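You operate a simulated robot arm through the tools that you are given. There is no shell and no other tool. Be economical: measure what you need, move in short steps, check, and stop when the job is done.

You run a simulated robot arm. Do the job below in one go: nothing can be reset, and whatever is moved stays where it is left.

JOB
Take the box from the top of the sample bench and leave it on the shelf of the narrow table. Open the cloth drawer, fetch the wide nozzle from the top of the sample bench and set it in the inside of the cloth drawer, then shut the drawer. Fetch the white paper roll from the top of the sample bench and stand it on the top of the glaze bench. Switch the brake handle off. Put the small board from the top of the narrow table on top of the large cake on the top of the press bench. Put three of the small bases from the top of the press bench on the shelf of the hopper bench. The order is free. Set down upright: wide nozzle, paper roll.

Only the result counts: the job must be done as asked and must still hold three seconds after the hand-in. Knocking over, shifting, dropping, spilling or breaking anything else fails it.

ROBOT AND FRAMES
A 7-joint arm with a vacuum gripper on a trunk, on a base that drives. Base frame: it is fixed to the floor where the robot stands at the start and does not move with it; the origin is under the middle of the robot, x ahead of it, y to its left, z up. Lengths are in m, angles in rad, forces in N, time in s.
Its first joint turns from -2.601 to 2.601 rad. Places, roughly: box [0.5, 0.25, 1]; brake handle [0.3, -1, 1]; cloth drawer [0.4, -0.7, 0.8]; inside of the cloth drawer [0.4, -0.7, 0.7]; large cake (19x19x8 cm) [-1.2, 0.7, 0.8]; paper roll [1, 0.25, 1]; shelf of the hopper bench [0.6, -1.6, 0.3]; shelf of the narrow table [-3.6, -2.6, 0.3]; small base (7x7x3 cm) [-1.3, -0.6, 0.8]; small board (13x10x4 cm) [-3.7, -2.4, 0.9]; top of the glaze bench [0.6, 2, 0.9]; wide nozzle (4x4x5 cm) [0.5, -0.1, 0.9]. Payload 1.06 kg.
Tool frame: the origin (TCP) lies in the middle of the cups' lips, and z points out of the cups. The gripper has 1 cup of 0.024 m across, covering 0.024 by 0.024 m (tool x, y); the bellows give 0.008 m. With the vacuum on, a cup seals on a smooth face that it is pressed against (1 to 4 N); it does not hold porous or soft things. The pull reaches 23 N.
Orientation is that of the tool frame in the base frame, as [roll, pitch, yaw] about the fixed x, y, z axes, in that order (R = Rz(yaw) Ry(pitch) Rx(roll)). With the cups facing straight down, the tool's x points along the base's -x, its y along +y and its z along -z.

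CONTROLS
- The arm moves only by the tool step_arm. Its argument "rows" is text: rows parted by semicolons, each of 7 numbers parted by spaces: the turn, a rotation vector about the tool's x, y, z in rad, then the shift along the tool's x, y, z in mm, then the vacuum: 1 switches it on, 0 off. In form: rx ry rz dx dy dz valve; .... A call has 1 to 20 rows; each row is the pose to reach, as a shift and turn from the pose commanded when the call began, along the tool's axes at that moment. Rows are played at 5 a second. More than 0.05 m and 0.15 rad between two rows, or a gripper value outside its range, and nothing of the call is played. Where a pose cannot be reached the arm comes as near as it can. A force on the tool above 40 N (or 10 N above the force at the start of the call, whichever is more), or a blocked arm, ends the call early, and 0.2 s more pass. The pull builds up within a second once a cup has sealed. Time passes only in rows, and 0.2 s behind the last, so rows that repeat a pose give it time. It gives the time, the measured TCP pose, the force on the tool (base axes) and the pull of the vacuum at its end, in the units of the frame above (readings bear some noise), with the torque about the TCP (base axes, N m) and any sound that the robot's microphone picked up, and new pictures: "pictures" is both (left out), scene, wrist or none.
- Cameras (640 x 400 px; columns grow to the right, rows downward): "scene" is now at [0.0237, 0.1545, 1.5793]; the picture's right is [-0.13, -0.99, -0.00], its down [-0.92, 0.12, -0.36] and it looks along [0.36, -0.05, -0.93] (base axes); focal length 214 px, centre (320, 200). "wrist" rides on the gripper at [0.078, 0.019, -0.096] in the tool frame; the picture's right is [-0.24, 0.97, 0.00], its down [-0.71, -0.17, -0.69] and it looks along [-0.67, -0.16, 0.73] (tool axes); focal length 243 px, centre (320, 200).
- lift_body(by): slides the trunk up (or, below 0, down) by that many m; the arm and the scene camera ride with it, the base frame stays. It gives what a move gives, with no picture.
- roll_base(legs): drives the robot by 1 to 6 legs, each [ahead, turn to the left] in m and rad, along the robot's own axes; the way and the turn of a leg run together, so that a leg with both is an arc; at most 1.5 m and 3.142 rad a leg. The arm and the cameras ride along, it lands a little off, and it stops where it bumps. It gives what a move gives, and a new picture of the scene camera.
- pan_tilt(pan, tilt): turns the head with the scene camera to pan (to the left, within 2.705 rad either way) and tilt (down, from -0.506 to 1.204), counted from straight ahead of the robot. It gives what a move gives, and a new picture of the scene camera.
- measure_at(camera, pixels): there is no depth. For up to 12 entries [column, row, z] of the newest picture of that camera ("zoom" is the newest enlarged one), the place [x, y] in the base frame at which the ray of that pixel passes the height z, good to about 0.003 m, but the place of the scene camera against the robot may be out by one fixed shift of up to 0.025 m in any direction. No time passes.
- close_up(camera, box): a new picture of the part [left, top, right, bottom] of that camera's present view, enlarged. No time passes.
- close_job(): hands the job in; it is judged then, once.

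Keep the steps short. Do not move on a guess: measure, check each grasp and each placing, and mend mistakes. In all there are 329 turns and 360 pictures (those below and enlarged ones count). Leave the vacuum off and the arm clear of the work at the hand-in unless told otherwise, and finish with a single line.

The tools are called as a command line: name --argument value ..., lists and objects as JSON in quotes. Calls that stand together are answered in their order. step_arm: Moves the arm, as the interface text tells. Its arguments: {"type":"object","properties":{"rows":{"type":"string"},"pictures":{"type":"string","enum":["both","scene","wrist","none"]}},"required":["rows"]} The other tools are called the same way: lift_body (by) slides the trunk up or down; roll_base (legs) drives the base; pan_tilt (pan, tilt) turns the head that bears the scene camera; measure_at (camera, pixels) gives the place at which the rays of pixels pass given heights; close_up (camera, box) takes an enlarged picture of a part of a camera's view; close_job () hands the job in.

At the start:

```text
time_s: 0.0
tcp_pos: [0.0285, -0.6789, 0.9995]
tool_rot: [3.141, 0.0, 3.141]
ft_force: [0.0, -0.2, 0.4]
ft_torque: [0.02, -0.02, -0.01]
pull: 0.0
trunk travel left (down, up): [-0.675, 0.035]
robot x, y, heading: [0.0025, 0.0012, -0.0]
head pan, tilt: [-0.131, 1.201]
```

scene: 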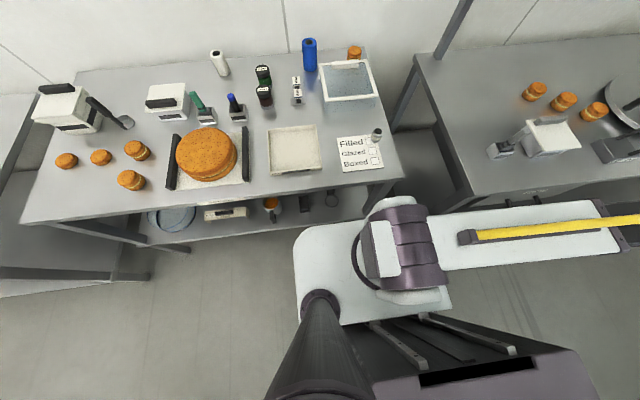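
wrist: 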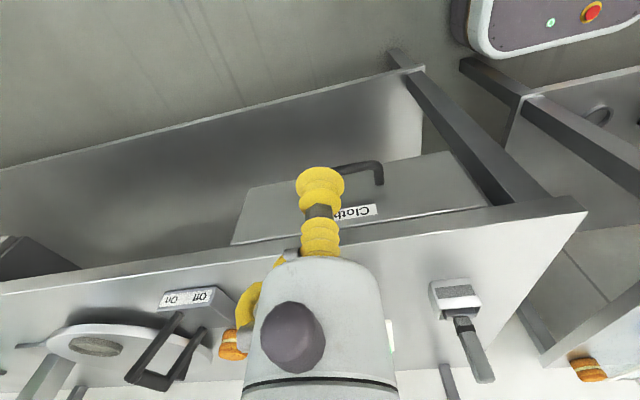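

I see the sample bench ahead and the hopper bench on the right. I'll enlarge the sample bench and the wrist view of the drawer/handle first.

close_up --camera "scene" --box '[20, 30, 400, 230]'

close_up --camera "scene" --box '[400, 60, 640, 210]'

close_up --camera "wrist" --box '[100, 130, 600, 400]'

```text
1.68 times, centred on (210, 130) of scene
```

zoom: 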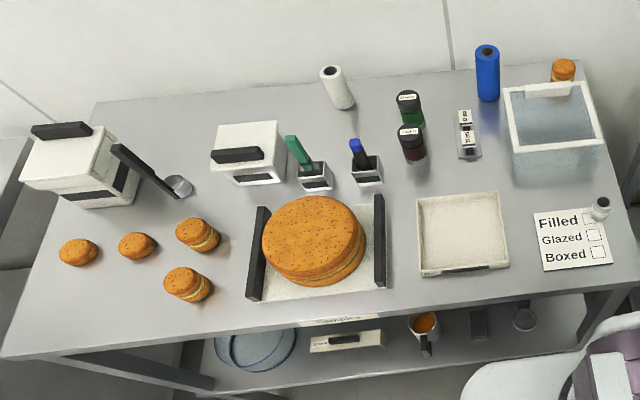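

```text
2.67 times, centred on (520, 135) of scene
```

zoom: 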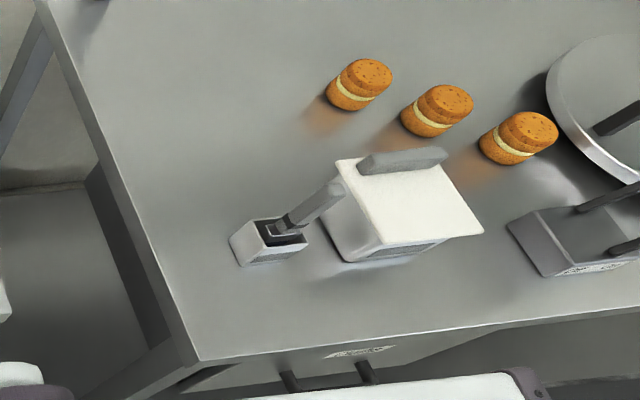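

```text
1.28 times, centred on (350, 265) of wrist
```

zoom: 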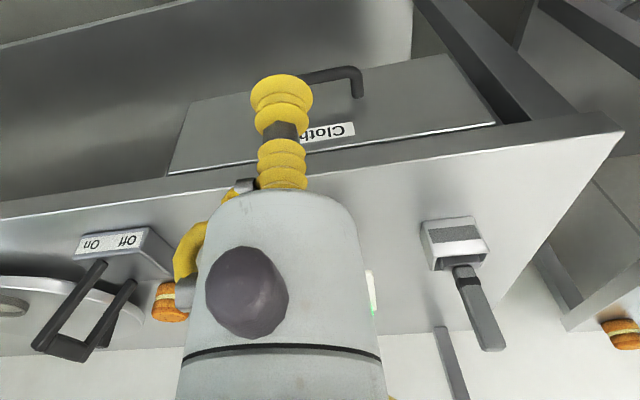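

I'll measure the sample bench objects in the scene view at bench height about 0.87.

measure_at --camera "scene" --pixels '[[208, 170, 0.87], [168, 110, 0.9], [225, 75, 0.87], [377, 140, 0.87], [295, 155, 0.87], [204, 122, 0.87], [238, 120, 0.87], [66, 125, 0.87], [298, 105, 0.87], [377, 132, 0.92], [348, 100, 0.87], [310, 70, 0.87]]'

close_up --camera "scene" --box '[130, 70, 290, 200]'

close_up --camera "scene" --box '[250, 30, 410, 210]'

```text
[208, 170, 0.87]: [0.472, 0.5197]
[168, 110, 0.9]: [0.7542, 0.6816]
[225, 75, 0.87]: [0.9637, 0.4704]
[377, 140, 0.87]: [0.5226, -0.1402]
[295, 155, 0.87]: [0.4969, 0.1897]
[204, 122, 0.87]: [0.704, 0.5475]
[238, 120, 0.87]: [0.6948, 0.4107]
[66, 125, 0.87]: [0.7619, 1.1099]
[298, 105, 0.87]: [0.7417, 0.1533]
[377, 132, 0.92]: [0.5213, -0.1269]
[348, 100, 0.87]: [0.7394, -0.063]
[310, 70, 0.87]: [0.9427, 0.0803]
```

```text
3.08 times, centred on (210, 135) of scene
```

zoom: 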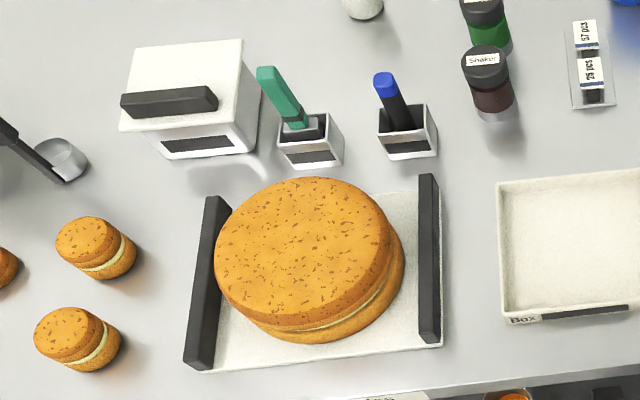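

```text
2.22 times, centred on (330, 120) of scene
```

zoom: 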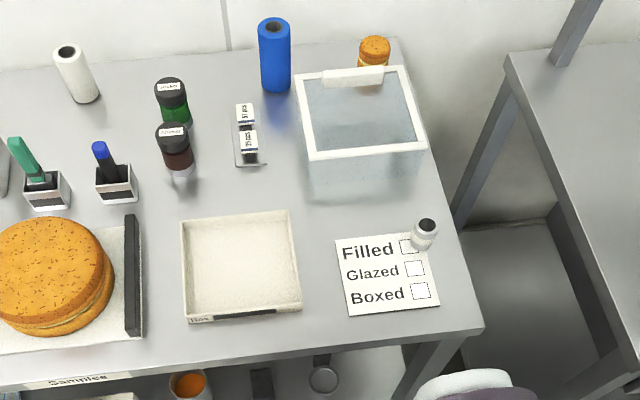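

The open tray labelled "Box" is the box at about (0.50, 0.19). The white roll is at about (0.96, 0.47) and the nozzle at (0.52, -0.13). Next I look around with the head to learn the layout.

pan_tilt --pan -1.2 --tilt 0.8

pan_tilt --pan -2.5 --tilt 0.5

pan_tilt --pan 2.6 --tilt 0.6

pan_tilt --pan 1.3 --tilt 0.6

```text
time_s: 1.3
tcp_pos: [0.0286, -0.6779, 0.9994]
tool_rot: [-3.141, 0.001, 3.141]
ft_force: [-0.1, 0.0, -0.4]
ft_torque: [-0.02, 0.0, 0.02]
pull: 0.2
trunk travel left (down, up): [-0.675, 0.035]
robot x, y, heading: [0.0001, 0.0016, -0.001]
head pan, tilt: [-1.201, 0.799]
```

scene: 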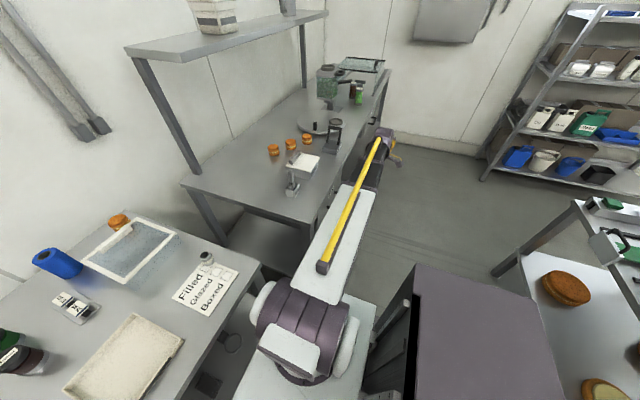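

```text
time_s: 2.8
tcp_pos: [0.0273, -0.6781, 1.0004]
tool_rot: [3.141, 0.001, -3.141]
ft_force: [0.4, 0.4, 0.0]
ft_torque: [-0.04, -0.02, 0.0]
pull: 0.2
trunk travel left (down, up): [-0.675, 0.035]
robot x, y, heading: [-0.0015, -0.0023, 0.001]
head pan, tilt: [-2.499, 0.499]
```

scene: 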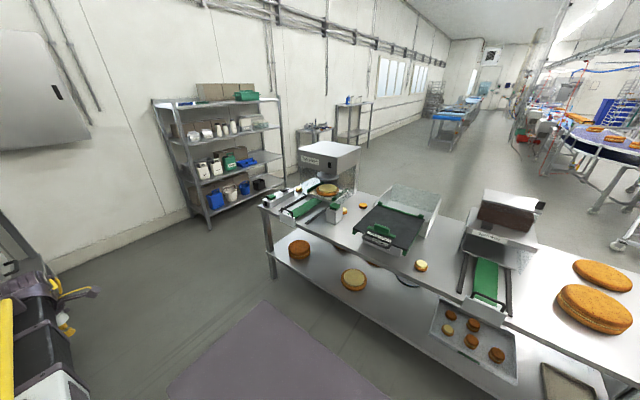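

```text
time_s: 6.8
tcp_pos: [0.0285, -0.6771, 0.9997]
tool_rot: [3.14, 0.0, 3.141]
ft_force: [0.4, -0.4, -0.8]
ft_torque: [0.0, 0.0, 0.02]
pull: 0.1
trunk travel left (down, up): [-0.675, 0.035]
robot x, y, heading: [-0.0011, 0.0005, -0.003]
head pan, tilt: [2.601, 0.6]
```

scene: 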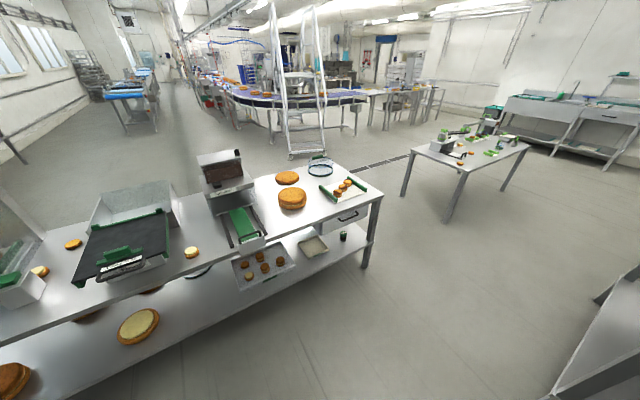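

```text
time_s: 8.2
tcp_pos: [0.0283, -0.6781, 1.0008]
tool_rot: [3.14, 0.001, 3.141]
ft_force: [0.8, -0.4, 0.4]
ft_torque: [0.01, 0.01, 0.01]
pull: 0.0
trunk travel left (down, up): [-0.675, 0.035]
robot x, y, heading: [0.0022, 0.0028, 0.004]
head pan, tilt: [1.3, 0.6]
```

scene: 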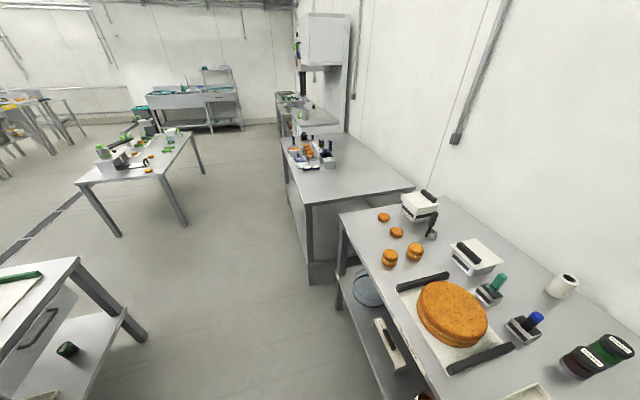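

Layout is clear: press bench behind me, glaze bench to the left, narrow tables far at the back right. I look at the drawer and brake handle next, beginning with the head turned that way, enlarged.

pan_tilt --pan -1.1 --tilt 0.9

close_up --camera "scene" --box '[180, 60, 420, 240]'

measure_at --camera "wrist" --pixels '[[2, 292, 0.87], [586, 212, 0.87], [350, 172, 0.78], [384, 170, 0.78], [232, 243, 0.84], [545, 200, 0.84], [455, 290, 0.9], [248, 188, 0.72], [205, 300, 0.9], [170, 382, 0.98]]'

```text
time_s: 10.4
tcp_pos: [0.0268, -0.6785, 1.0003]
tool_rot: [-3.141, -0.001, 3.141]
ft_force: [0.6, 0.4, 0.0]
ft_torque: [-0.01, 0.02, -0.02]
pull: 0.0
trunk travel left (down, up): [-0.675, 0.035]
robot x, y, heading: [0.0001, -0.0025, 0.0]
head pan, tilt: [-1.1, 0.901]
```

scene: 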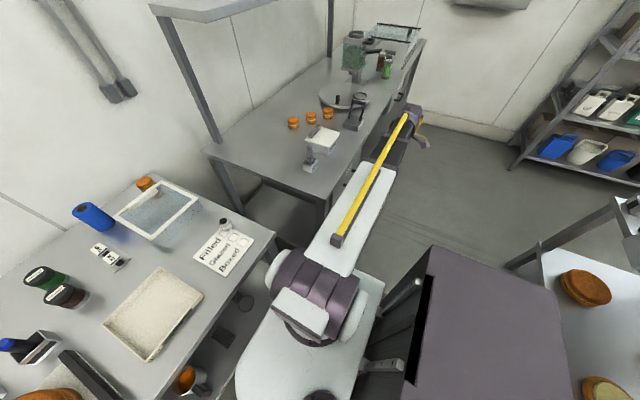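

```text
2.22 times, centred on (300, 150) of scene
```

zoom: 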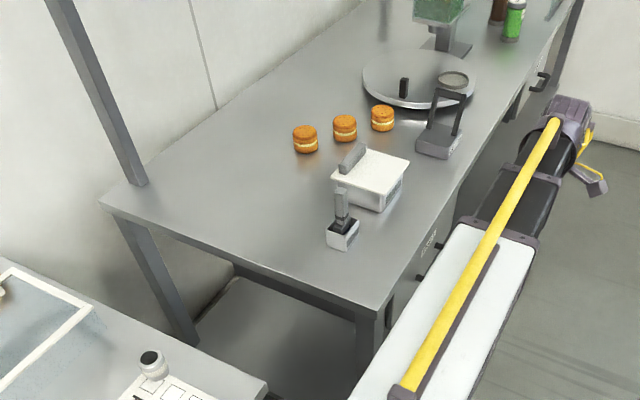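

```text
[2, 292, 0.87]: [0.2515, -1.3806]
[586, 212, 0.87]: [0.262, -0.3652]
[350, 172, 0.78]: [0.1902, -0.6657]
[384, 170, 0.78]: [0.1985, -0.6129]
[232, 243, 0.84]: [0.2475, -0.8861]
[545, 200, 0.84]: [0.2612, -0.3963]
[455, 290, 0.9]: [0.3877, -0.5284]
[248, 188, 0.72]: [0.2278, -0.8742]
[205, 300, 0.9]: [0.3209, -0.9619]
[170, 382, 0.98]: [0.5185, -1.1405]
```

The bench front edge is at x≈0.26. I enlarge the drawer handle and the brake handle in the wrist view.

close_up --camera "wrist" --box '[220, 130, 480, 260]'

close_up --camera "wrist" --box '[0, 260, 260, 400]'

```text
2.46 times, centred on (350, 195) of wrist
```

zoom: 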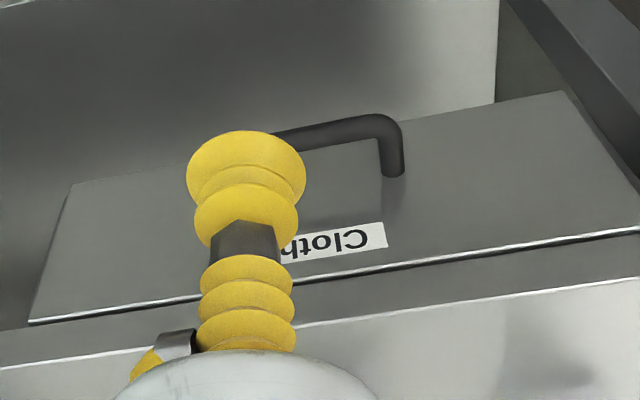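

```text
2.46 times, centred on (130, 330) of wrist
```

zoom: 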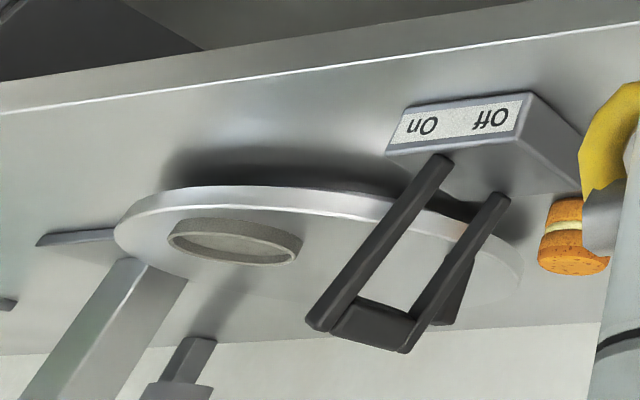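

The drawer front has a bow handle with a free smooth face to its left (−y side). I turn the tool to point at +x in front of it, at x≈0, y≈−0.80, z≈0.76, and check the pose.

step_arm --rows "0 -0.1428 0 3 -11 22 0; 0 -0.2856 0 6 -22 44 0; 0 -0.4284 0 9 -33 66 0; 0 -0.5712 0 12 -44 88 0; 0 -0.714 0 15 -55 110 0; 0 -0.8568 0 18 -66 132 0; 0 -0.9996 0 21 -77 154 0; 0 -1.1424 0 24 -88 176 0; 0 -1.2852 0 27 -99 198 0; 0 -1.428 0 30 -110 220 0; 0 -1.5708 0 30 -120 240 0"

```text
time_s: 12.8
tcp_pos: [-0.0015, -0.798, 0.7615]
tool_rot: [-0.309, 1.569, -0.31]
ft_force: [-0.4, 0.5, -0.4]
ft_torque: [-0.01, 0.02, -0.03]
pull: 0.1
trunk travel left (down, up): [-0.675, 0.035]
robot x, y, heading: [0.0021, 0.0019, -0.004]
head pan, tilt: [-1.1, 0.901]
```

scene: 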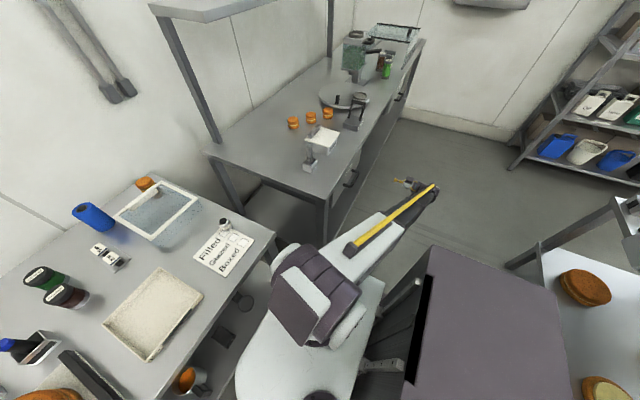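
wrist: 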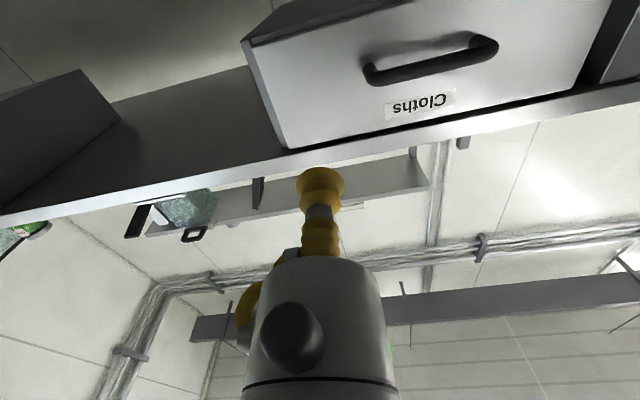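

The pose is reached. From this view the front face is at x≈0.235, z 0.72–0.86, left edge y≈−0.88, handle y −0.75…−0.61. I move ahead to x≈0.21 at y −0.81, z 0.79.

step_arm --rows "0 0 0 -30 -12 40 0; 0 0 0 -30 -12 80 0; 0 0 0 -30 -12 120 0; 0 0 0 -30 -12 160 0; 0 0 0 -30 -12 190 1; 0 0 0 -30 -12 200 1; 0 0 0 -30 -12 207 1" --pictures "wrist"

```text
refused: row 1 steps farther than a row can; nothing moved
```

step_arm --rows "0 0 0 -15 -6 40 0; 0 0 0 -30 -12 80 0; 0 0 0 -30 -12 120 0; 0 0 0 -30 -12 160 0; 0 0 0 -30 -12 190 1; 0 0 0 -30 -12 200 1; 0 0 0 -30 -12 207 1" --pictures "wrist"

```text
time_s: 14.4
tcp_pos: [0.2059, -0.8092, 0.7898]
tool_rot: [0.219, 1.57, 0.218]
ft_force: [-0.1, 1.0, 0.3]
ft_torque: [0.02, 0.01, 0.02]
pull: 0.1
trunk travel left (down, up): [-0.675, 0.035]
robot x, y, heading: [-0.0002, 0.0009, -0.001]
head pan, tilt: [-1.1, 0.901]
```

wrist: 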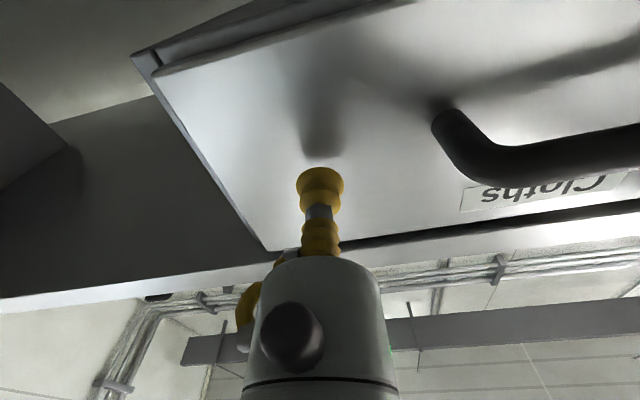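

No contact yet (force ~0). I creep ahead with the vacuum on.

step_arm --rows "0 0 0 0 0 5 1; 0 0 0 0 0 10 1; 0 0 0 0 0 15 1; 0 0 0 0 0 18 1" --pictures "none"

step_arm --rows "0 0 0 0 0 3 1; 0 0 0 0 0 6 1; 0 0 0 0 0 6 1" --pictures "none"

```text
time_s: 15.4
tcp_pos: [0.2233, -0.8106, 0.7901]
tool_rot: [1.667, 1.571, 1.666]
ft_force: [-1.8, 1.7, -0.2]
ft_torque: [-0.02, -0.01, 0.02]
pull: 22.6
trunk travel left (down, up): [-0.675, 0.035]
robot x, y, heading: [0.0016, 0.0007, -0.001]
head pan, tilt: [-1.1, 0.901]
```

```text
time_s: 16.2
tcp_pos: [0.2283, -0.8088, 0.791]
tool_rot: [0.186, 1.569, 0.188]
ft_force: [-19.6, 4.2, -2.0]
ft_torque: [0.01, 0.0, -0.04]
pull: 23.3
trunk travel left (down, up): [-0.675, 0.035]
robot x, y, heading: [-0.0015, 0.0021, 0.003]
head pan, tilt: [-1.1, 0.901]
```

Sealed (pull 23 N). I ease off and pull the drawer back.

step_arm --rows "0 0 0 0 0 -6 1; 0 0 0 0 0 -12 1; 0 0 0 0 0 -20 1; 0 0 0 0 0 -28 1; 0 0 0 0 0 -36 1; 0 0 0 0 0 -44 1; 0 0 0 0 0 -52 1; 0 0 0 0 0 -60 1" --pictures "wrist"

```text
time_s: 18.1
tcp_pos: [0.1683, -0.81, 0.7902]
tool_rot: [-1.203, 1.57, -1.202]
ft_force: [-0.3, 6.5, -3.4]
ft_torque: [0.0, -0.01, -0.02]
pull: 22.9
trunk travel left (down, up): [-0.675, 0.035]
robot x, y, heading: [-0.003, 0.0019, 0.008]
head pan, tilt: [-1.1, 0.901]
```

wrist: 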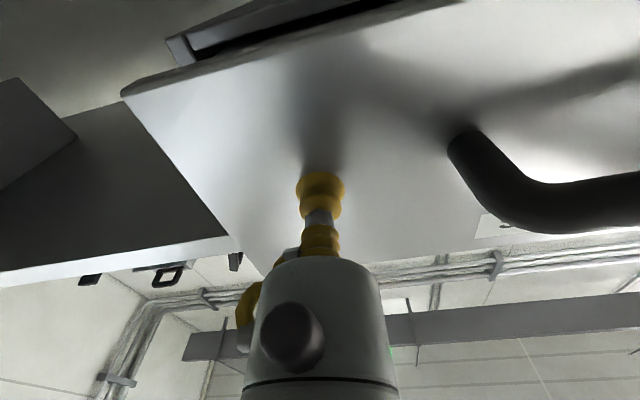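

The drawer follows. I pull further.

step_arm --rows "0 0 0 0 0 -12 1; 0 0 0 0 0 -24 1; 0 0 0 0 0 -36 1; 0 0 0 0 0 -48 1; 0 0 0 0 0 -60 1; 0 0 0 0 0 -72 1; 0 0 0 0 0 -84 1; 0 0 0 0 0 -96 1; 0 0 0 0 0 -108 1; 0 0 0 0 0 -120 1; 0 0 0 0 0 -132 1" --pictures "both"

```text
time_s: 20.4
tcp_pos: [0.0361, -0.8097, 0.7888]
tool_rot: [-0.207, 1.57, -0.209]
ft_force: [-2.2, 8.1, -3.0]
ft_torque: [0.0, -0.01, -0.04]
pull: 23.1
trunk travel left (down, up): [-0.675, 0.035]
robot x, y, heading: [-0.0012, -0.001, -0.001]
head pan, tilt: [-1.1, 0.901]
```

scene: 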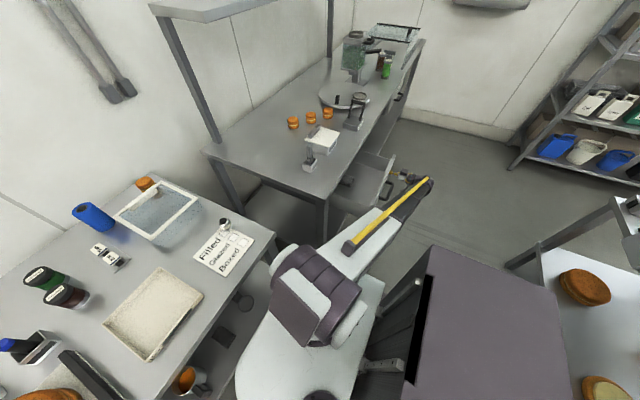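
wrist: 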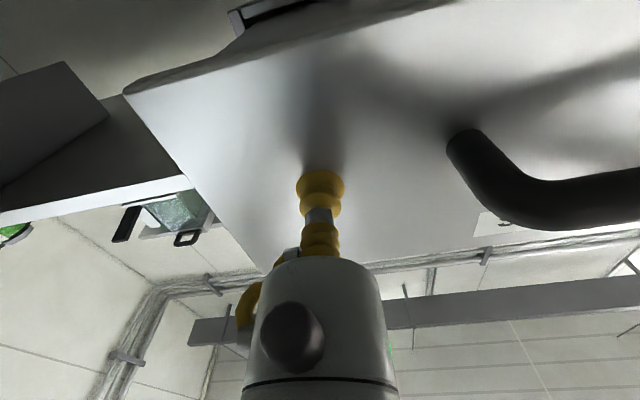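

The drawer is open by about 0.19 m. I release, back off, then raise and turn the tool down.

step_arm --rows "0 0 0 0 0 0 0; 0 0 0 0 0 0 0; 0 0 0 0 0 -5 0; 0 0 0 0 0 -30 0; 0 0 0 0 0 -60 0; 0 0 0 -30 0 -90 0; 0 0 0 -75 0 -100 0; 0 0 0 -120 0 -100 0; 0 0 0 -165 0 -100 0; 0 0 0 -210 0 -100 0; 0 0 0 -250 0 -100 0" --pictures "none"

step_arm --rows "0 0.1428 0 -10 0 0 0; 0 0.2856 0 -20 0 0 0; 0 0.4284 0 -30 0 0 0; 0 0.5712 0 -30 0 0 0; 0 0.714 0 -30 0 0 0; 0 0.8568 0 -30 0 0 0; 0 0.9996 0 -30 0 0 0; 0 1.1424 0 -30 0 0 0; 0 1.2852 0 -30 0 0 0; 0 1.428 0 -30 0 0 0; 0 1.5708 0 -30 0 0 0" --pictures "both"

```text
time_s: 22.9
tcp_pos: [-0.0625, -0.8116, 1.0408]
tool_rot: [-2.913, 1.57, -2.913]
ft_force: [-0.2, 0.0, -0.3]
ft_torque: [0.01, 0.01, -0.02]
pull: 0.1
trunk travel left (down, up): [-0.675, 0.035]
robot x, y, heading: [0.0029, -0.0034, -0.0]
head pan, tilt: [-1.1, 0.901]
```

```text
time_s: 25.2
tcp_pos: [-0.0639, -0.8098, 1.0691]
tool_rot: [-3.141, -0.004, -3.141]
ft_force: [0.0, -0.6, -0.6]
ft_torque: [-0.03, 0.02, -0.02]
pull: 0.0
trunk travel left (down, up): [-0.675, 0.035]
robot x, y, heading: [-0.0015, 0.0014, 0.001]
head pan, tilt: [-1.1, 0.901]
```

scene: 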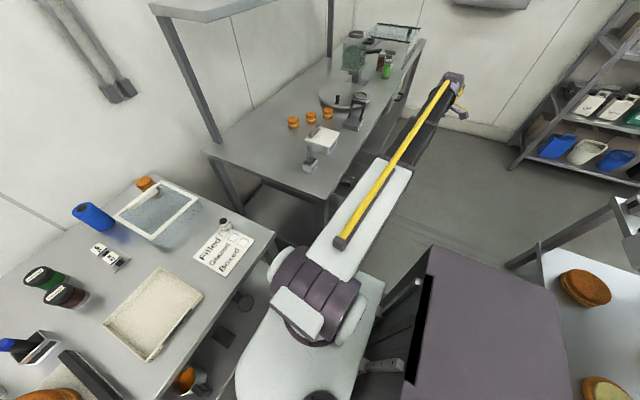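
wrist: 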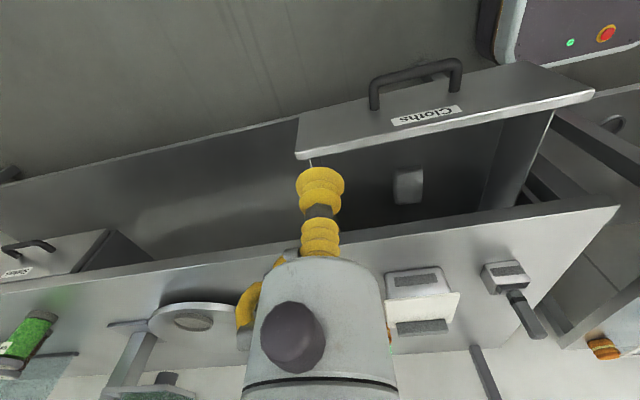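

The drawer is open with a small object inside near (408,187). I enlarge it, then move to get a better look at the brake handle.

close_up --camera "wrist" --box '[300, 50, 620, 250]'

step_arm --rows "0 0 0 -30 20 -20 0; 0 0 0 -60 40 -40 0; 0 0 0 -90 60 -60 0; 0 0 0 -120 80 -80 0; 0 0 0 -150 110 -90 0" --pictures "wrist"

```text
2.00 times, centred on (460, 150) of wrist
```

zoom: 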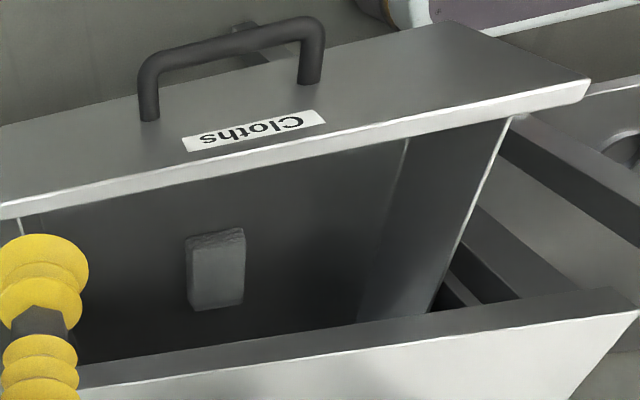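

```text
time_s: 26.4
tcp_pos: [0.0874, -0.7004, 1.1613]
tool_rot: [3.141, 0.0, 3.141]
ft_force: [0.5, -0.4, -0.9]
ft_torque: [0.0, 0.01, 0.0]
pull: 0.0
trunk travel left (down, up): [-0.675, 0.035]
robot x, y, heading: [-0.0027, -0.0026, -0.003]
head pan, tilt: [-1.1, 0.901]
```

wrist: 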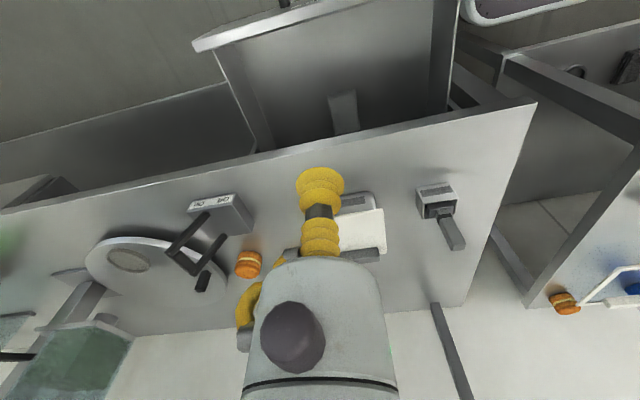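

close_up --camera "wrist" --box '[130, 160, 290, 310]'

close_up --camera "scene" --box '[290, 80, 400, 150]'

measure_at --camera "wrist" --pixels '[[0, 214, 0.88], [536, 104, 0.88], [188, 212, 0.93], [232, 202, 0.93], [252, 235, 0.93], [206, 213, 0.93], [225, 236, 0.93], [167, 249, 1.02], [196, 276, 1.02], [180, 262, 1.02]]'

```text
2.67 times, centred on (210, 235) of wrist
```

zoom: 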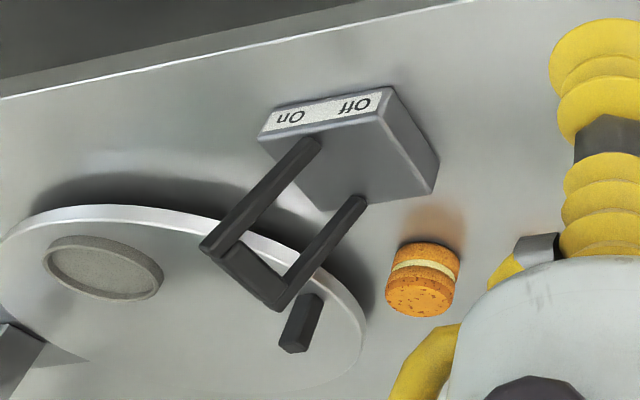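

```text
5.71 times, centred on (345, 115) of scene
```

zoom: 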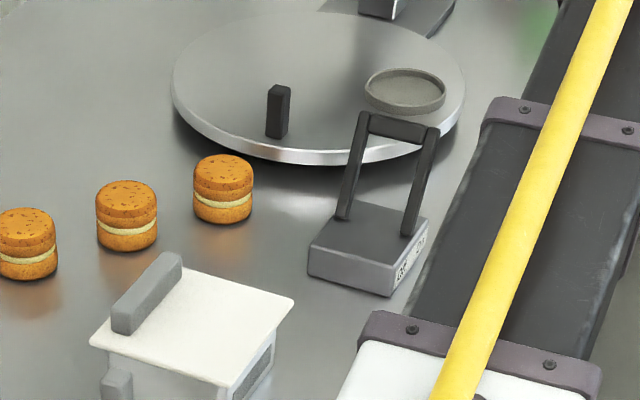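

```text
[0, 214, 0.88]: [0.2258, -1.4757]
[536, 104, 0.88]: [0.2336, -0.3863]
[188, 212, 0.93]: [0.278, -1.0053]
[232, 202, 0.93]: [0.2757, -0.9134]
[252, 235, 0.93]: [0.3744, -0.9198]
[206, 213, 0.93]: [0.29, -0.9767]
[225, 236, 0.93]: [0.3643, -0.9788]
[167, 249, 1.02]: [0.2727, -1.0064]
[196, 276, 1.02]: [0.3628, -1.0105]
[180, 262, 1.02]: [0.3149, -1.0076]
```

The lever is a U-bar with its crossbar near (0.30, −1.00, 1.02) leaning to On (−y); it must swing to +y. I measure its neighbours (disc and post) and crossbar in the scene view.

measure_at --camera "scene" --pixels '[[338.5, 103.6, 0.95], [338.5, 95.4, 1.0], [354, 101, 1.03], [366, 103, 1.03], [349, 118, 0.93], [361, 121, 0.93], [344, 128, 0.88], [357, 132, 0.88], [360, 117, 0.93], [345, 109, 0.93]]'

```text
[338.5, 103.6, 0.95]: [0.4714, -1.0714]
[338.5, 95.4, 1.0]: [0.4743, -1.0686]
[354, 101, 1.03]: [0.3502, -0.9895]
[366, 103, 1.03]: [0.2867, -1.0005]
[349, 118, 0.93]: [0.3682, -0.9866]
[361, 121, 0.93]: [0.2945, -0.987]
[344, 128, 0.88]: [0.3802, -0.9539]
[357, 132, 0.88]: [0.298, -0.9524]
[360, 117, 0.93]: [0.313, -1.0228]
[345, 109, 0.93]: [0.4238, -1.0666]
```

Lever reach from here is too far (1.1 m), so I do it after driving. Next the nozzle: I swing the arm at z≈1.16 to above it for a look.

step_arm --rows "0 0 0 -40 25 0 0; 0 0 0 -80 50 0 0; 0 0 0 -120 75 0 0; 0 0 0 -160 100 0 0; 0 0 0 -190 130 0 0; 0 0 0 -220 160 0 0; 0 0 0 -250 190 0 0; 0 0 0 -280 220 0 0; 0 0 0 -310 250 0 0; 0 0 0 -330 290 0 0; 0 0 0 -350 330 0 0; 0 0 0 -370 370 0 0; 0 0 0 -390 410 0 0; 0 0 0 -410 450 0 0; 0 0 0 -425 485 0 0; 0 0 0 -433 525 0 0; 0 0 0 -433 565 10 0; 0 0 0 -433 570 50 0" --pictures "wrist"

close_up --camera "scene" --box '[190, 200, 280, 270]'

```text
time_s: 30.2
tcp_pos: [0.52, -0.1299, 1.1092]
tool_rot: [3.141, -0.002, 3.14]
ft_force: [0.2, 0.2, -0.3]
ft_torque: [-0.04, -0.03, -0.01]
pull: 0.1
trunk travel left (down, up): [-0.675, 0.035]
robot x, y, heading: [-0.0025, 0.0001, -0.004]
head pan, tilt: [-1.1, 0.901]
```

wrist: 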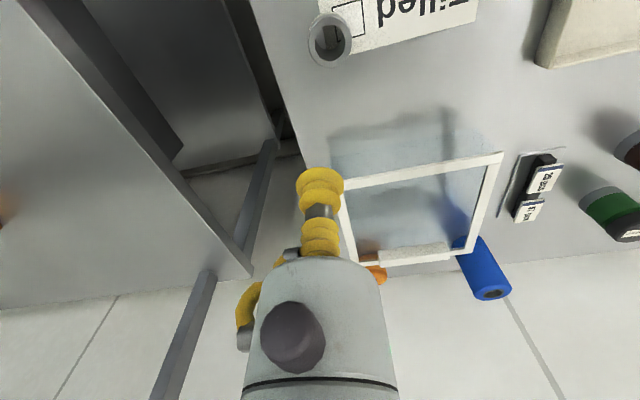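

```text
5.71 times, centred on (235, 235) of scene
```

zoom: 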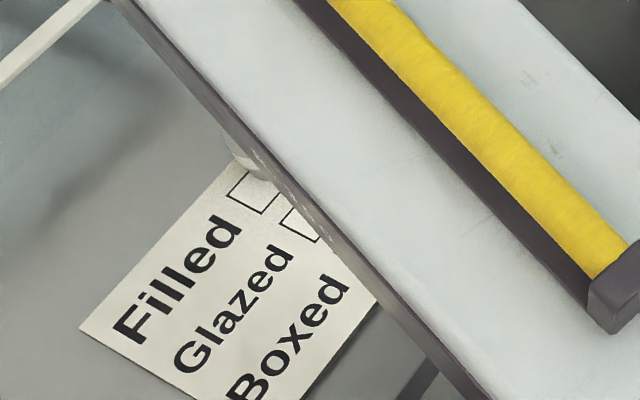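

close_up --camera "wrist" --box '[270, 0, 400, 80]'

measure_at --camera "wrist" --pixels '[[330, 40, 0.92], [308, 40, 0.92], [351, 40, 0.92], [332, 50, 0.92], [332, 64, 0.87], [330, 14, 0.92]]'

```text
4.92 times, centred on (335, 40) of wrist
```

zoom: 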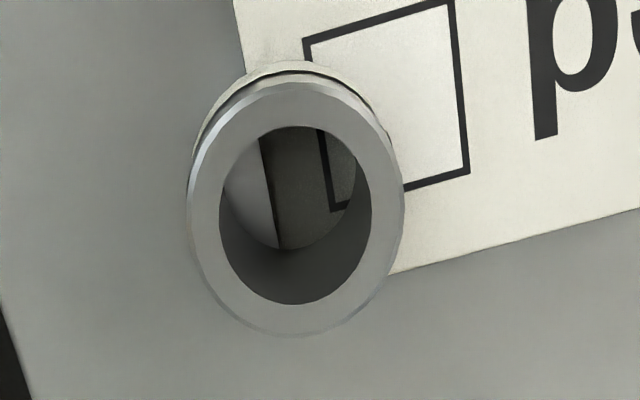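

```text
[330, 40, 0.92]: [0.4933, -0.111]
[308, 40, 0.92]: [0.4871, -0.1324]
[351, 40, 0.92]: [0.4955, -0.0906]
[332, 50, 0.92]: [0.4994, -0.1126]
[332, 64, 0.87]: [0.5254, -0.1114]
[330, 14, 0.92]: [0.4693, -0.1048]
```

The nozzle is a ring with a through hole, so it must be gripped by its side. I need to know the room behind the robot before choosing a stance, so I look back.

pan_tilt --pan 2.7 --tilt 1.1

measure_at --camera "scene" --pixels '[[100, 200, 0.3], [100, 200, 0.88], [320, 200, 0.88], [320, 380, 0.4], [200, 100, 0.88], [400, 100, 0.88]]'

```text
time_s: 33.4
tcp_pos: [0.5194, -0.1307, 1.1106]
tool_rot: [3.141, -0.002, -3.141]
ft_force: [0.9, -0.5, 0.7]
ft_torque: [-0.04, -0.01, 0.0]
pull: 0.0
trunk travel left (down, up): [-0.675, 0.035]
robot x, y, heading: [-0.0003, -0.0021, -0.002]
head pan, tilt: [2.7, 1.1]
```

scene: 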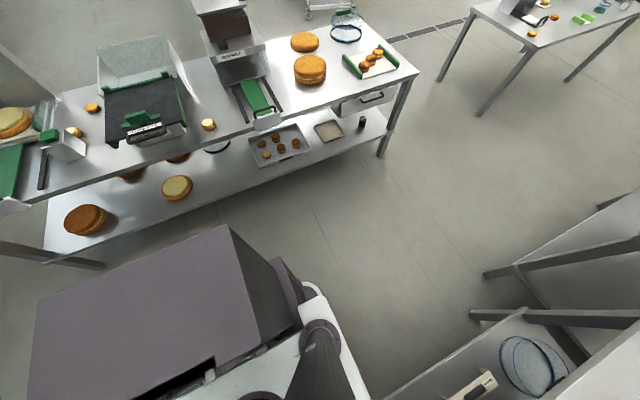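

```text
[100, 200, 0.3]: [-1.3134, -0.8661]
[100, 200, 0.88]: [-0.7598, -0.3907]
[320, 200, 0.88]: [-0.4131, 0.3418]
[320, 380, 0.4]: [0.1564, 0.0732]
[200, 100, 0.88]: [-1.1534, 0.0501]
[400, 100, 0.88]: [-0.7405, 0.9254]
```

measure_at --camera "scene" --pixels '[[230, 228, 0.4], [230, 228, 0.6], [36, 300, 0.4], [36, 300, 0.6], [418, 72, 0.86], [130, 163, 0.86], [390, 130, 0.3], [250, 190, 0.3], [300, 287, 0.3], [360, 390, 0.3], [28, 395, 0.5]]'

close_up --camera "scene" --box '[0, 0, 420, 262]'

```text
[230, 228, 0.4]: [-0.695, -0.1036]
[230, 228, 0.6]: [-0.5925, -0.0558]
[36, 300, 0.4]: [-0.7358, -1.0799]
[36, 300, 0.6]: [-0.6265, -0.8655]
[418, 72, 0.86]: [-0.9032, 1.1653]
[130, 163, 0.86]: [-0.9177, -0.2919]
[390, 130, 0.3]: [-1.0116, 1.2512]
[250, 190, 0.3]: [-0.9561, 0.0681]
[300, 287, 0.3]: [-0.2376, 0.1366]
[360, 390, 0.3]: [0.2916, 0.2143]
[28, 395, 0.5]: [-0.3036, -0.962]
```

```text
1.52 times, centred on (210, 131) of scene
```

zoom: 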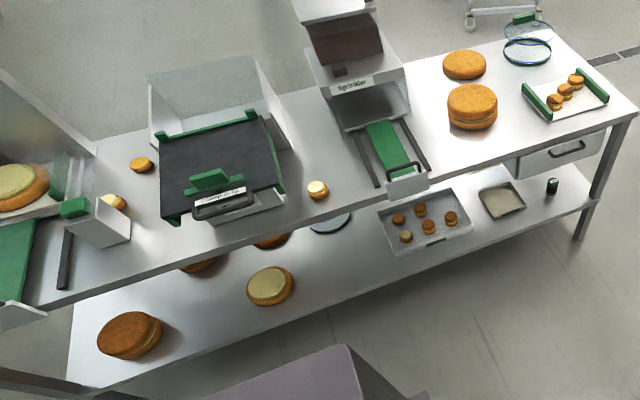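

The body is a compact tower (rear ≈ 0.25 m back), press bench edge at x≈−0.91, so there is room to back up 0.30 m. That lets the tool come at the nozzle nearly horizontally from the front.

roll_base --legs '[[-0.3, 0]]'

pan_tilt --pan -0.15 --tilt 0.9

```text
time_s: 35.4
tcp_pos: [0.2222, -0.1299, 1.1095]
tool_rot: [3.141, 0.0, 3.14]
ft_force: [-0.3, -0.8, 0.2]
ft_torque: [0.0, 0.01, 0.01]
pull: 0.0
trunk travel left (down, up): [-0.675, 0.035]
robot x, y, heading: [-0.2984, -0.0007, -0.001]
head pan, tilt: [2.7, 1.1]
```

scene: 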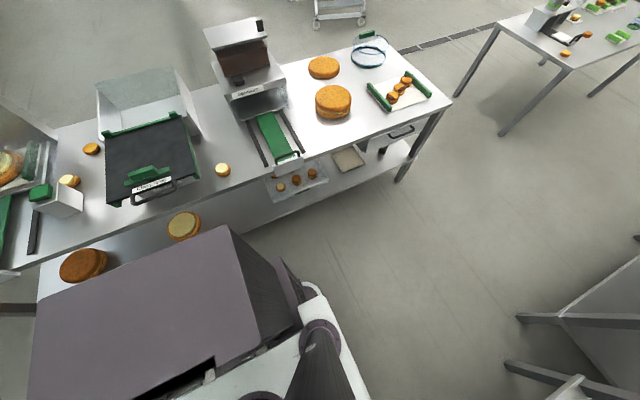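

```text
time_s: 37.9
tcp_pos: [0.2228, -0.1299, 1.1095]
tool_rot: [-3.141, -0.002, 3.141]
ft_force: [0.0, -0.8, -1.1]
ft_torque: [-0.03, -0.01, -0.01]
pull: 0.1
trunk travel left (down, up): [-0.675, 0.035]
robot x, y, heading: [-0.297, -0.0007, -0.004]
head pan, tilt: [-0.15, 0.901]
```

scene: 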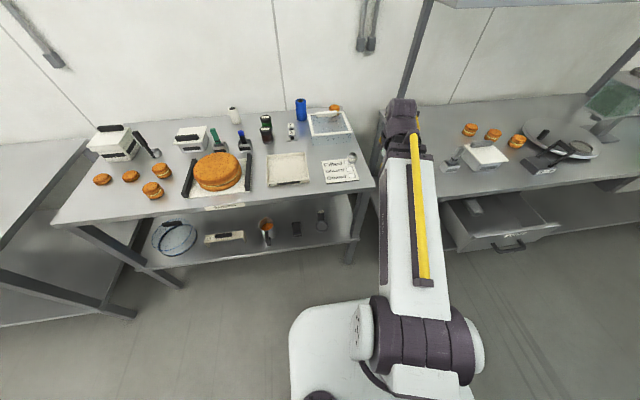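

I roll the tool half round about its axis so the camera sits above the tool when it points ahead.

step_arm --rows "0 0 0.15 0 0 0 0; 0 0 0.3 0 0 0 0; 0 0 0.45 0 0 0 0; 0 0 0.6 0 0 0 0; 0 0 0.75 0 0 0 0; 0 0 0.9 0 0 0 0; 0 0 1.05 0 0 0 0; 0 0 1.2 0 0 0 0; 0 0 1.35 0 0 0 0; 0 0 1.5 0 0 0 0; 0 0 1.65 0 0 0 0; 0 0 1.8 0 0 0 0; 0 0 1.95 0 0 0 0; 0 0 2.1 0 0 0 0; 0 0 2.25 0 0 0 0; 0 0 2.4 0 0 0 0; 0 0 2.55 0 0 0 0; 0 0 2.7 0 0 0 0; 0 0 2.85 0 0 0 0; 0 0 3.0 0 0 0 0" --pictures "wrist"

```text
time_s: 42.1
tcp_pos: [0.2228, -0.1303, 1.1098]
tool_rot: [3.141, -0.001, 0.136]
ft_force: [0.2, -0.3, -0.1]
ft_torque: [-0.01, 0.0, -0.01]
pull: 0.1
trunk travel left (down, up): [-0.675, 0.035]
robot x, y, heading: [-0.2964, -0.0, -0.003]
head pan, tilt: [-0.15, 0.901]
```

wrist: 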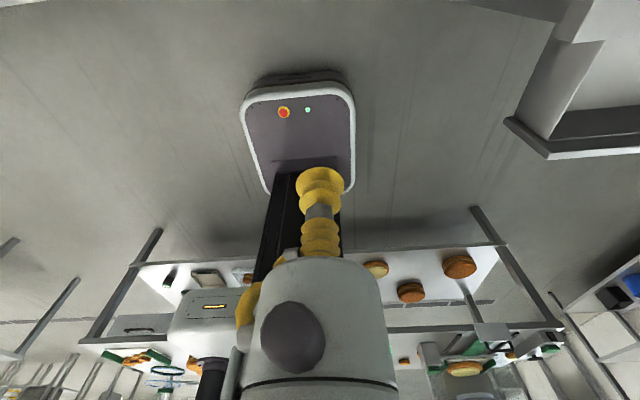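

The roll works. I square it up and pitch the tool to 78° (nearly horizontal, pointing +x), staying at z≈1.0, x≈0.28.

step_arm --rows "0 0 0.136 0 0 0 0; 0 0 0.136 0 0 0 0" --pictures "none"

step_arm --rows "0 0.14 0 6 -2 11 0; 0 0.28 0 12 -4 22 0; 0 0.42 0 18 -6 33 0; 0 0.56 0 24 -8 44 0; 0 0.70 0 30 -10 55 0; 0 0.84 0 36 -12 66 0; 0 0.98 0 42 -14 77 0; 0 1.12 0 48 -16 88 0; 0 1.26 0 54 -18 99 0; 0 1.361 0 58 -20 110 0; 0 1.361 0 58 -20 110 0" --pictures "both"

```text
time_s: 42.7
tcp_pos: [0.222, -0.1305, 1.1091]
tool_rot: [-3.141, 0.0, 0.005]
ft_force: [0.2, -0.1, 0.0]
ft_torque: [-0.02, 0.02, -0.02]
pull: 0.0
trunk travel left (down, up): [-0.675, 0.035]
robot x, y, heading: [-0.2966, -0.0016, -0.007]
head pan, tilt: [-0.15, 0.901]
```

```text
time_s: 45.1
tcp_pos: [0.3716, -0.1437, 0.9593]
tool_rot: [3.136, -1.361, 0.009]
ft_force: [0.6, -0.6, 0.7]
ft_torque: [-0.03, -0.02, 0.0]
pull: 0.0
out of reach, approached as far as the arm can: row 1, 2, 3, 4, 5, 6, 7, 8, 9, 10, 11
trunk travel left (down, up): [-0.675, 0.035]
robot x, y, heading: [-0.2959, 0.0019, -0.004]
head pan, tilt: [-0.15, 0.901]
```

scene: 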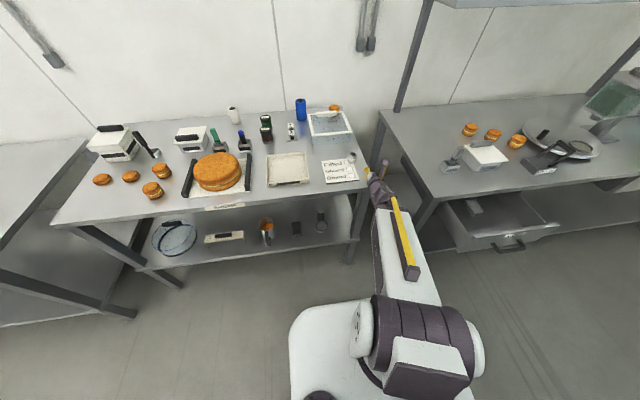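
wrist: 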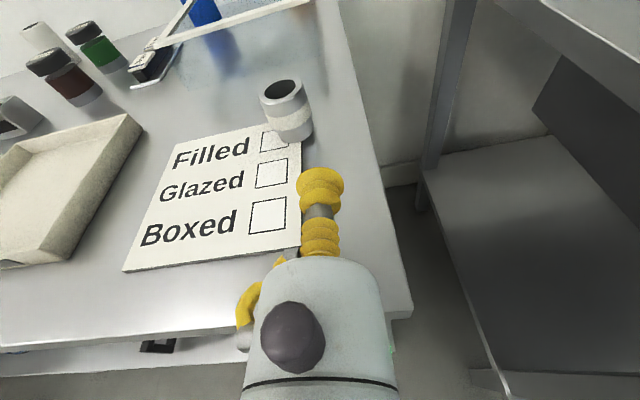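

Pose taken (arm stretched itself outward to x=0.37, no contact). I zoom on the nozzle and measure it.

close_up --camera "wrist" --box '[220, 60, 350, 150]'

measure_at --camera "wrist" --pixels '[[292, 141, 0.88], [292, 141, 0.87], [292, 141, 0.86], [283, 88, 0.93], [283, 88, 0.92], [261, 95, 0.92], [305, 92, 0.92], [410, 312, 0.88], [410, 312, 0.86]]'

```text
4.44 times, centred on (285, 105) of wrist
```

zoom: 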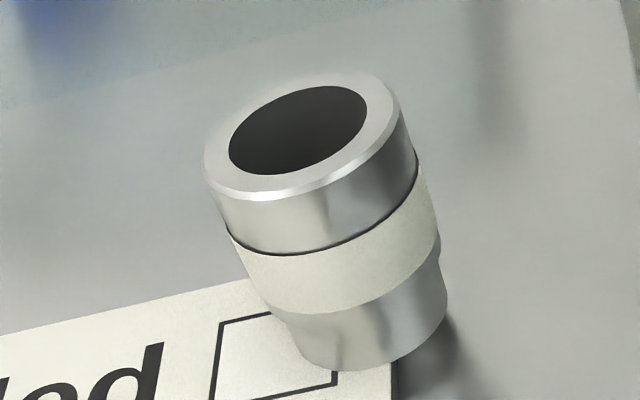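

```text
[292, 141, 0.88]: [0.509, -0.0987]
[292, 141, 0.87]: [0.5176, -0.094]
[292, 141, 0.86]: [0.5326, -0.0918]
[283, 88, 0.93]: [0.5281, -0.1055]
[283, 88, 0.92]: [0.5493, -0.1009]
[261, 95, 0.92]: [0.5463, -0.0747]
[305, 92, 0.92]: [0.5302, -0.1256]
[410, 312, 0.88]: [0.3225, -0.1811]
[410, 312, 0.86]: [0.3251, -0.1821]
```

Triangulating the two views: nozzle axis at (0.490, −0.113), top z≈0.949, so this bench top is ≈0.90. I send a null row first to see which pose counts as commanded.

step_arm --rows "0 0 0 0 0 2 0" --pictures "none"

```text
time_s: 45.5
tcp_pos: [0.3734, -0.1453, 0.9577]
tool_rot: [3.14, -1.362, 0.006]
ft_force: [0.4, 0.1, -0.3]
ft_torque: [0.01, 0.03, 0.02]
pull: 0.1
trunk travel left (down, up): [-0.675, 0.035]
robot x, y, heading: [-0.2948, 0.0024, -0.0]
head pan, tilt: [-0.15, 0.901]
```

Commanded pose equals the reached pose. I move to 2 cm in front of the nozzle side at z≈0.925.

step_arm --rows "0 0 0 -8 -16 20 0; 0 0 0 -16 -32 45 0; 0 0 0 -16 -32 65 1; 0 0 0 -16 -32 76 1" --pictures "wrist"

close_up --camera "wrist" --box '[220, 80, 420, 220]'

```text
time_s: 46.3
tcp_pos: [0.4256, -0.1131, 0.9299]
tool_rot: [3.134, -1.357, 0.009]
ft_force: [-8.6, 0.2, 2.7]
ft_torque: [0.02, 0.37, -0.06]
pull: 0.1
trunk travel left (down, up): [-0.675, 0.035]
robot x, y, heading: [-0.296, -0.0015, -0.004]
head pan, tilt: [-0.15, 0.901]
stopped in row 4: the force on the tool passed its limit at 50 N (the readings are from after the stop); the commanded pose is now the measured one
```

wrist: 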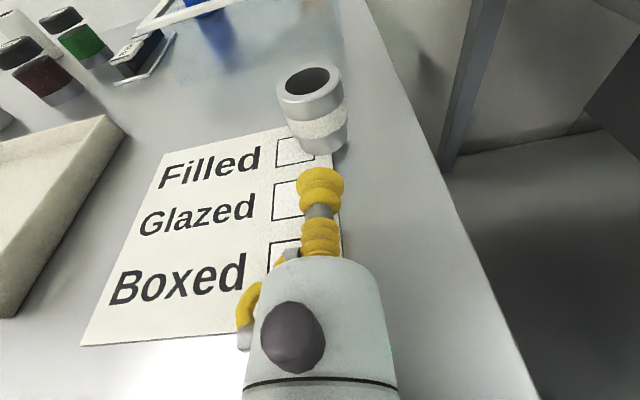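

```text
2.86 times, centred on (320, 150) of wrist
```

zoom: 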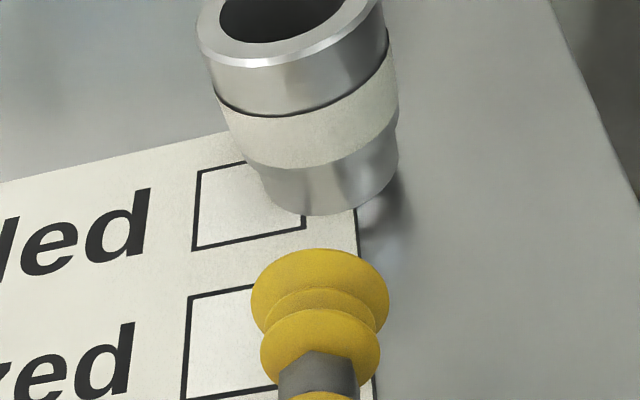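

The tool stopped: its wider part about 0.1 m behind the lips met the bench front edge (x≈0.32); the nozzle was not touched. I back up and rise, and will come from the bench's right end (−y), where the edge is only 6 cm from the nozzle.

step_arm --rows "0 0 0 0 0 -10 0; 0 0 0 10 0 -30 0; 0 0 0 50 0 -45 0; 0 0 0 90 0 -52 0; 0 0 0 130 0 -55 0; 0 0 0 170 0 -55 0" --pictures "none"

```text
time_s: 47.7
tcp_pos: [0.4145, -0.1132, 1.1062]
tool_rot: [3.136, -1.357, 0.006]
ft_force: [0.9, -0.3, 0.7]
ft_torque: [-0.02, -0.01, -0.01]
pull: 0.1
out of reach, approached as far as the arm can: row 4, 5, 6
trunk travel left (down, up): [-0.675, 0.035]
robot x, y, heading: [-0.2996, 0.0031, -0.003]
head pan, tilt: [-0.15, 0.901]
```

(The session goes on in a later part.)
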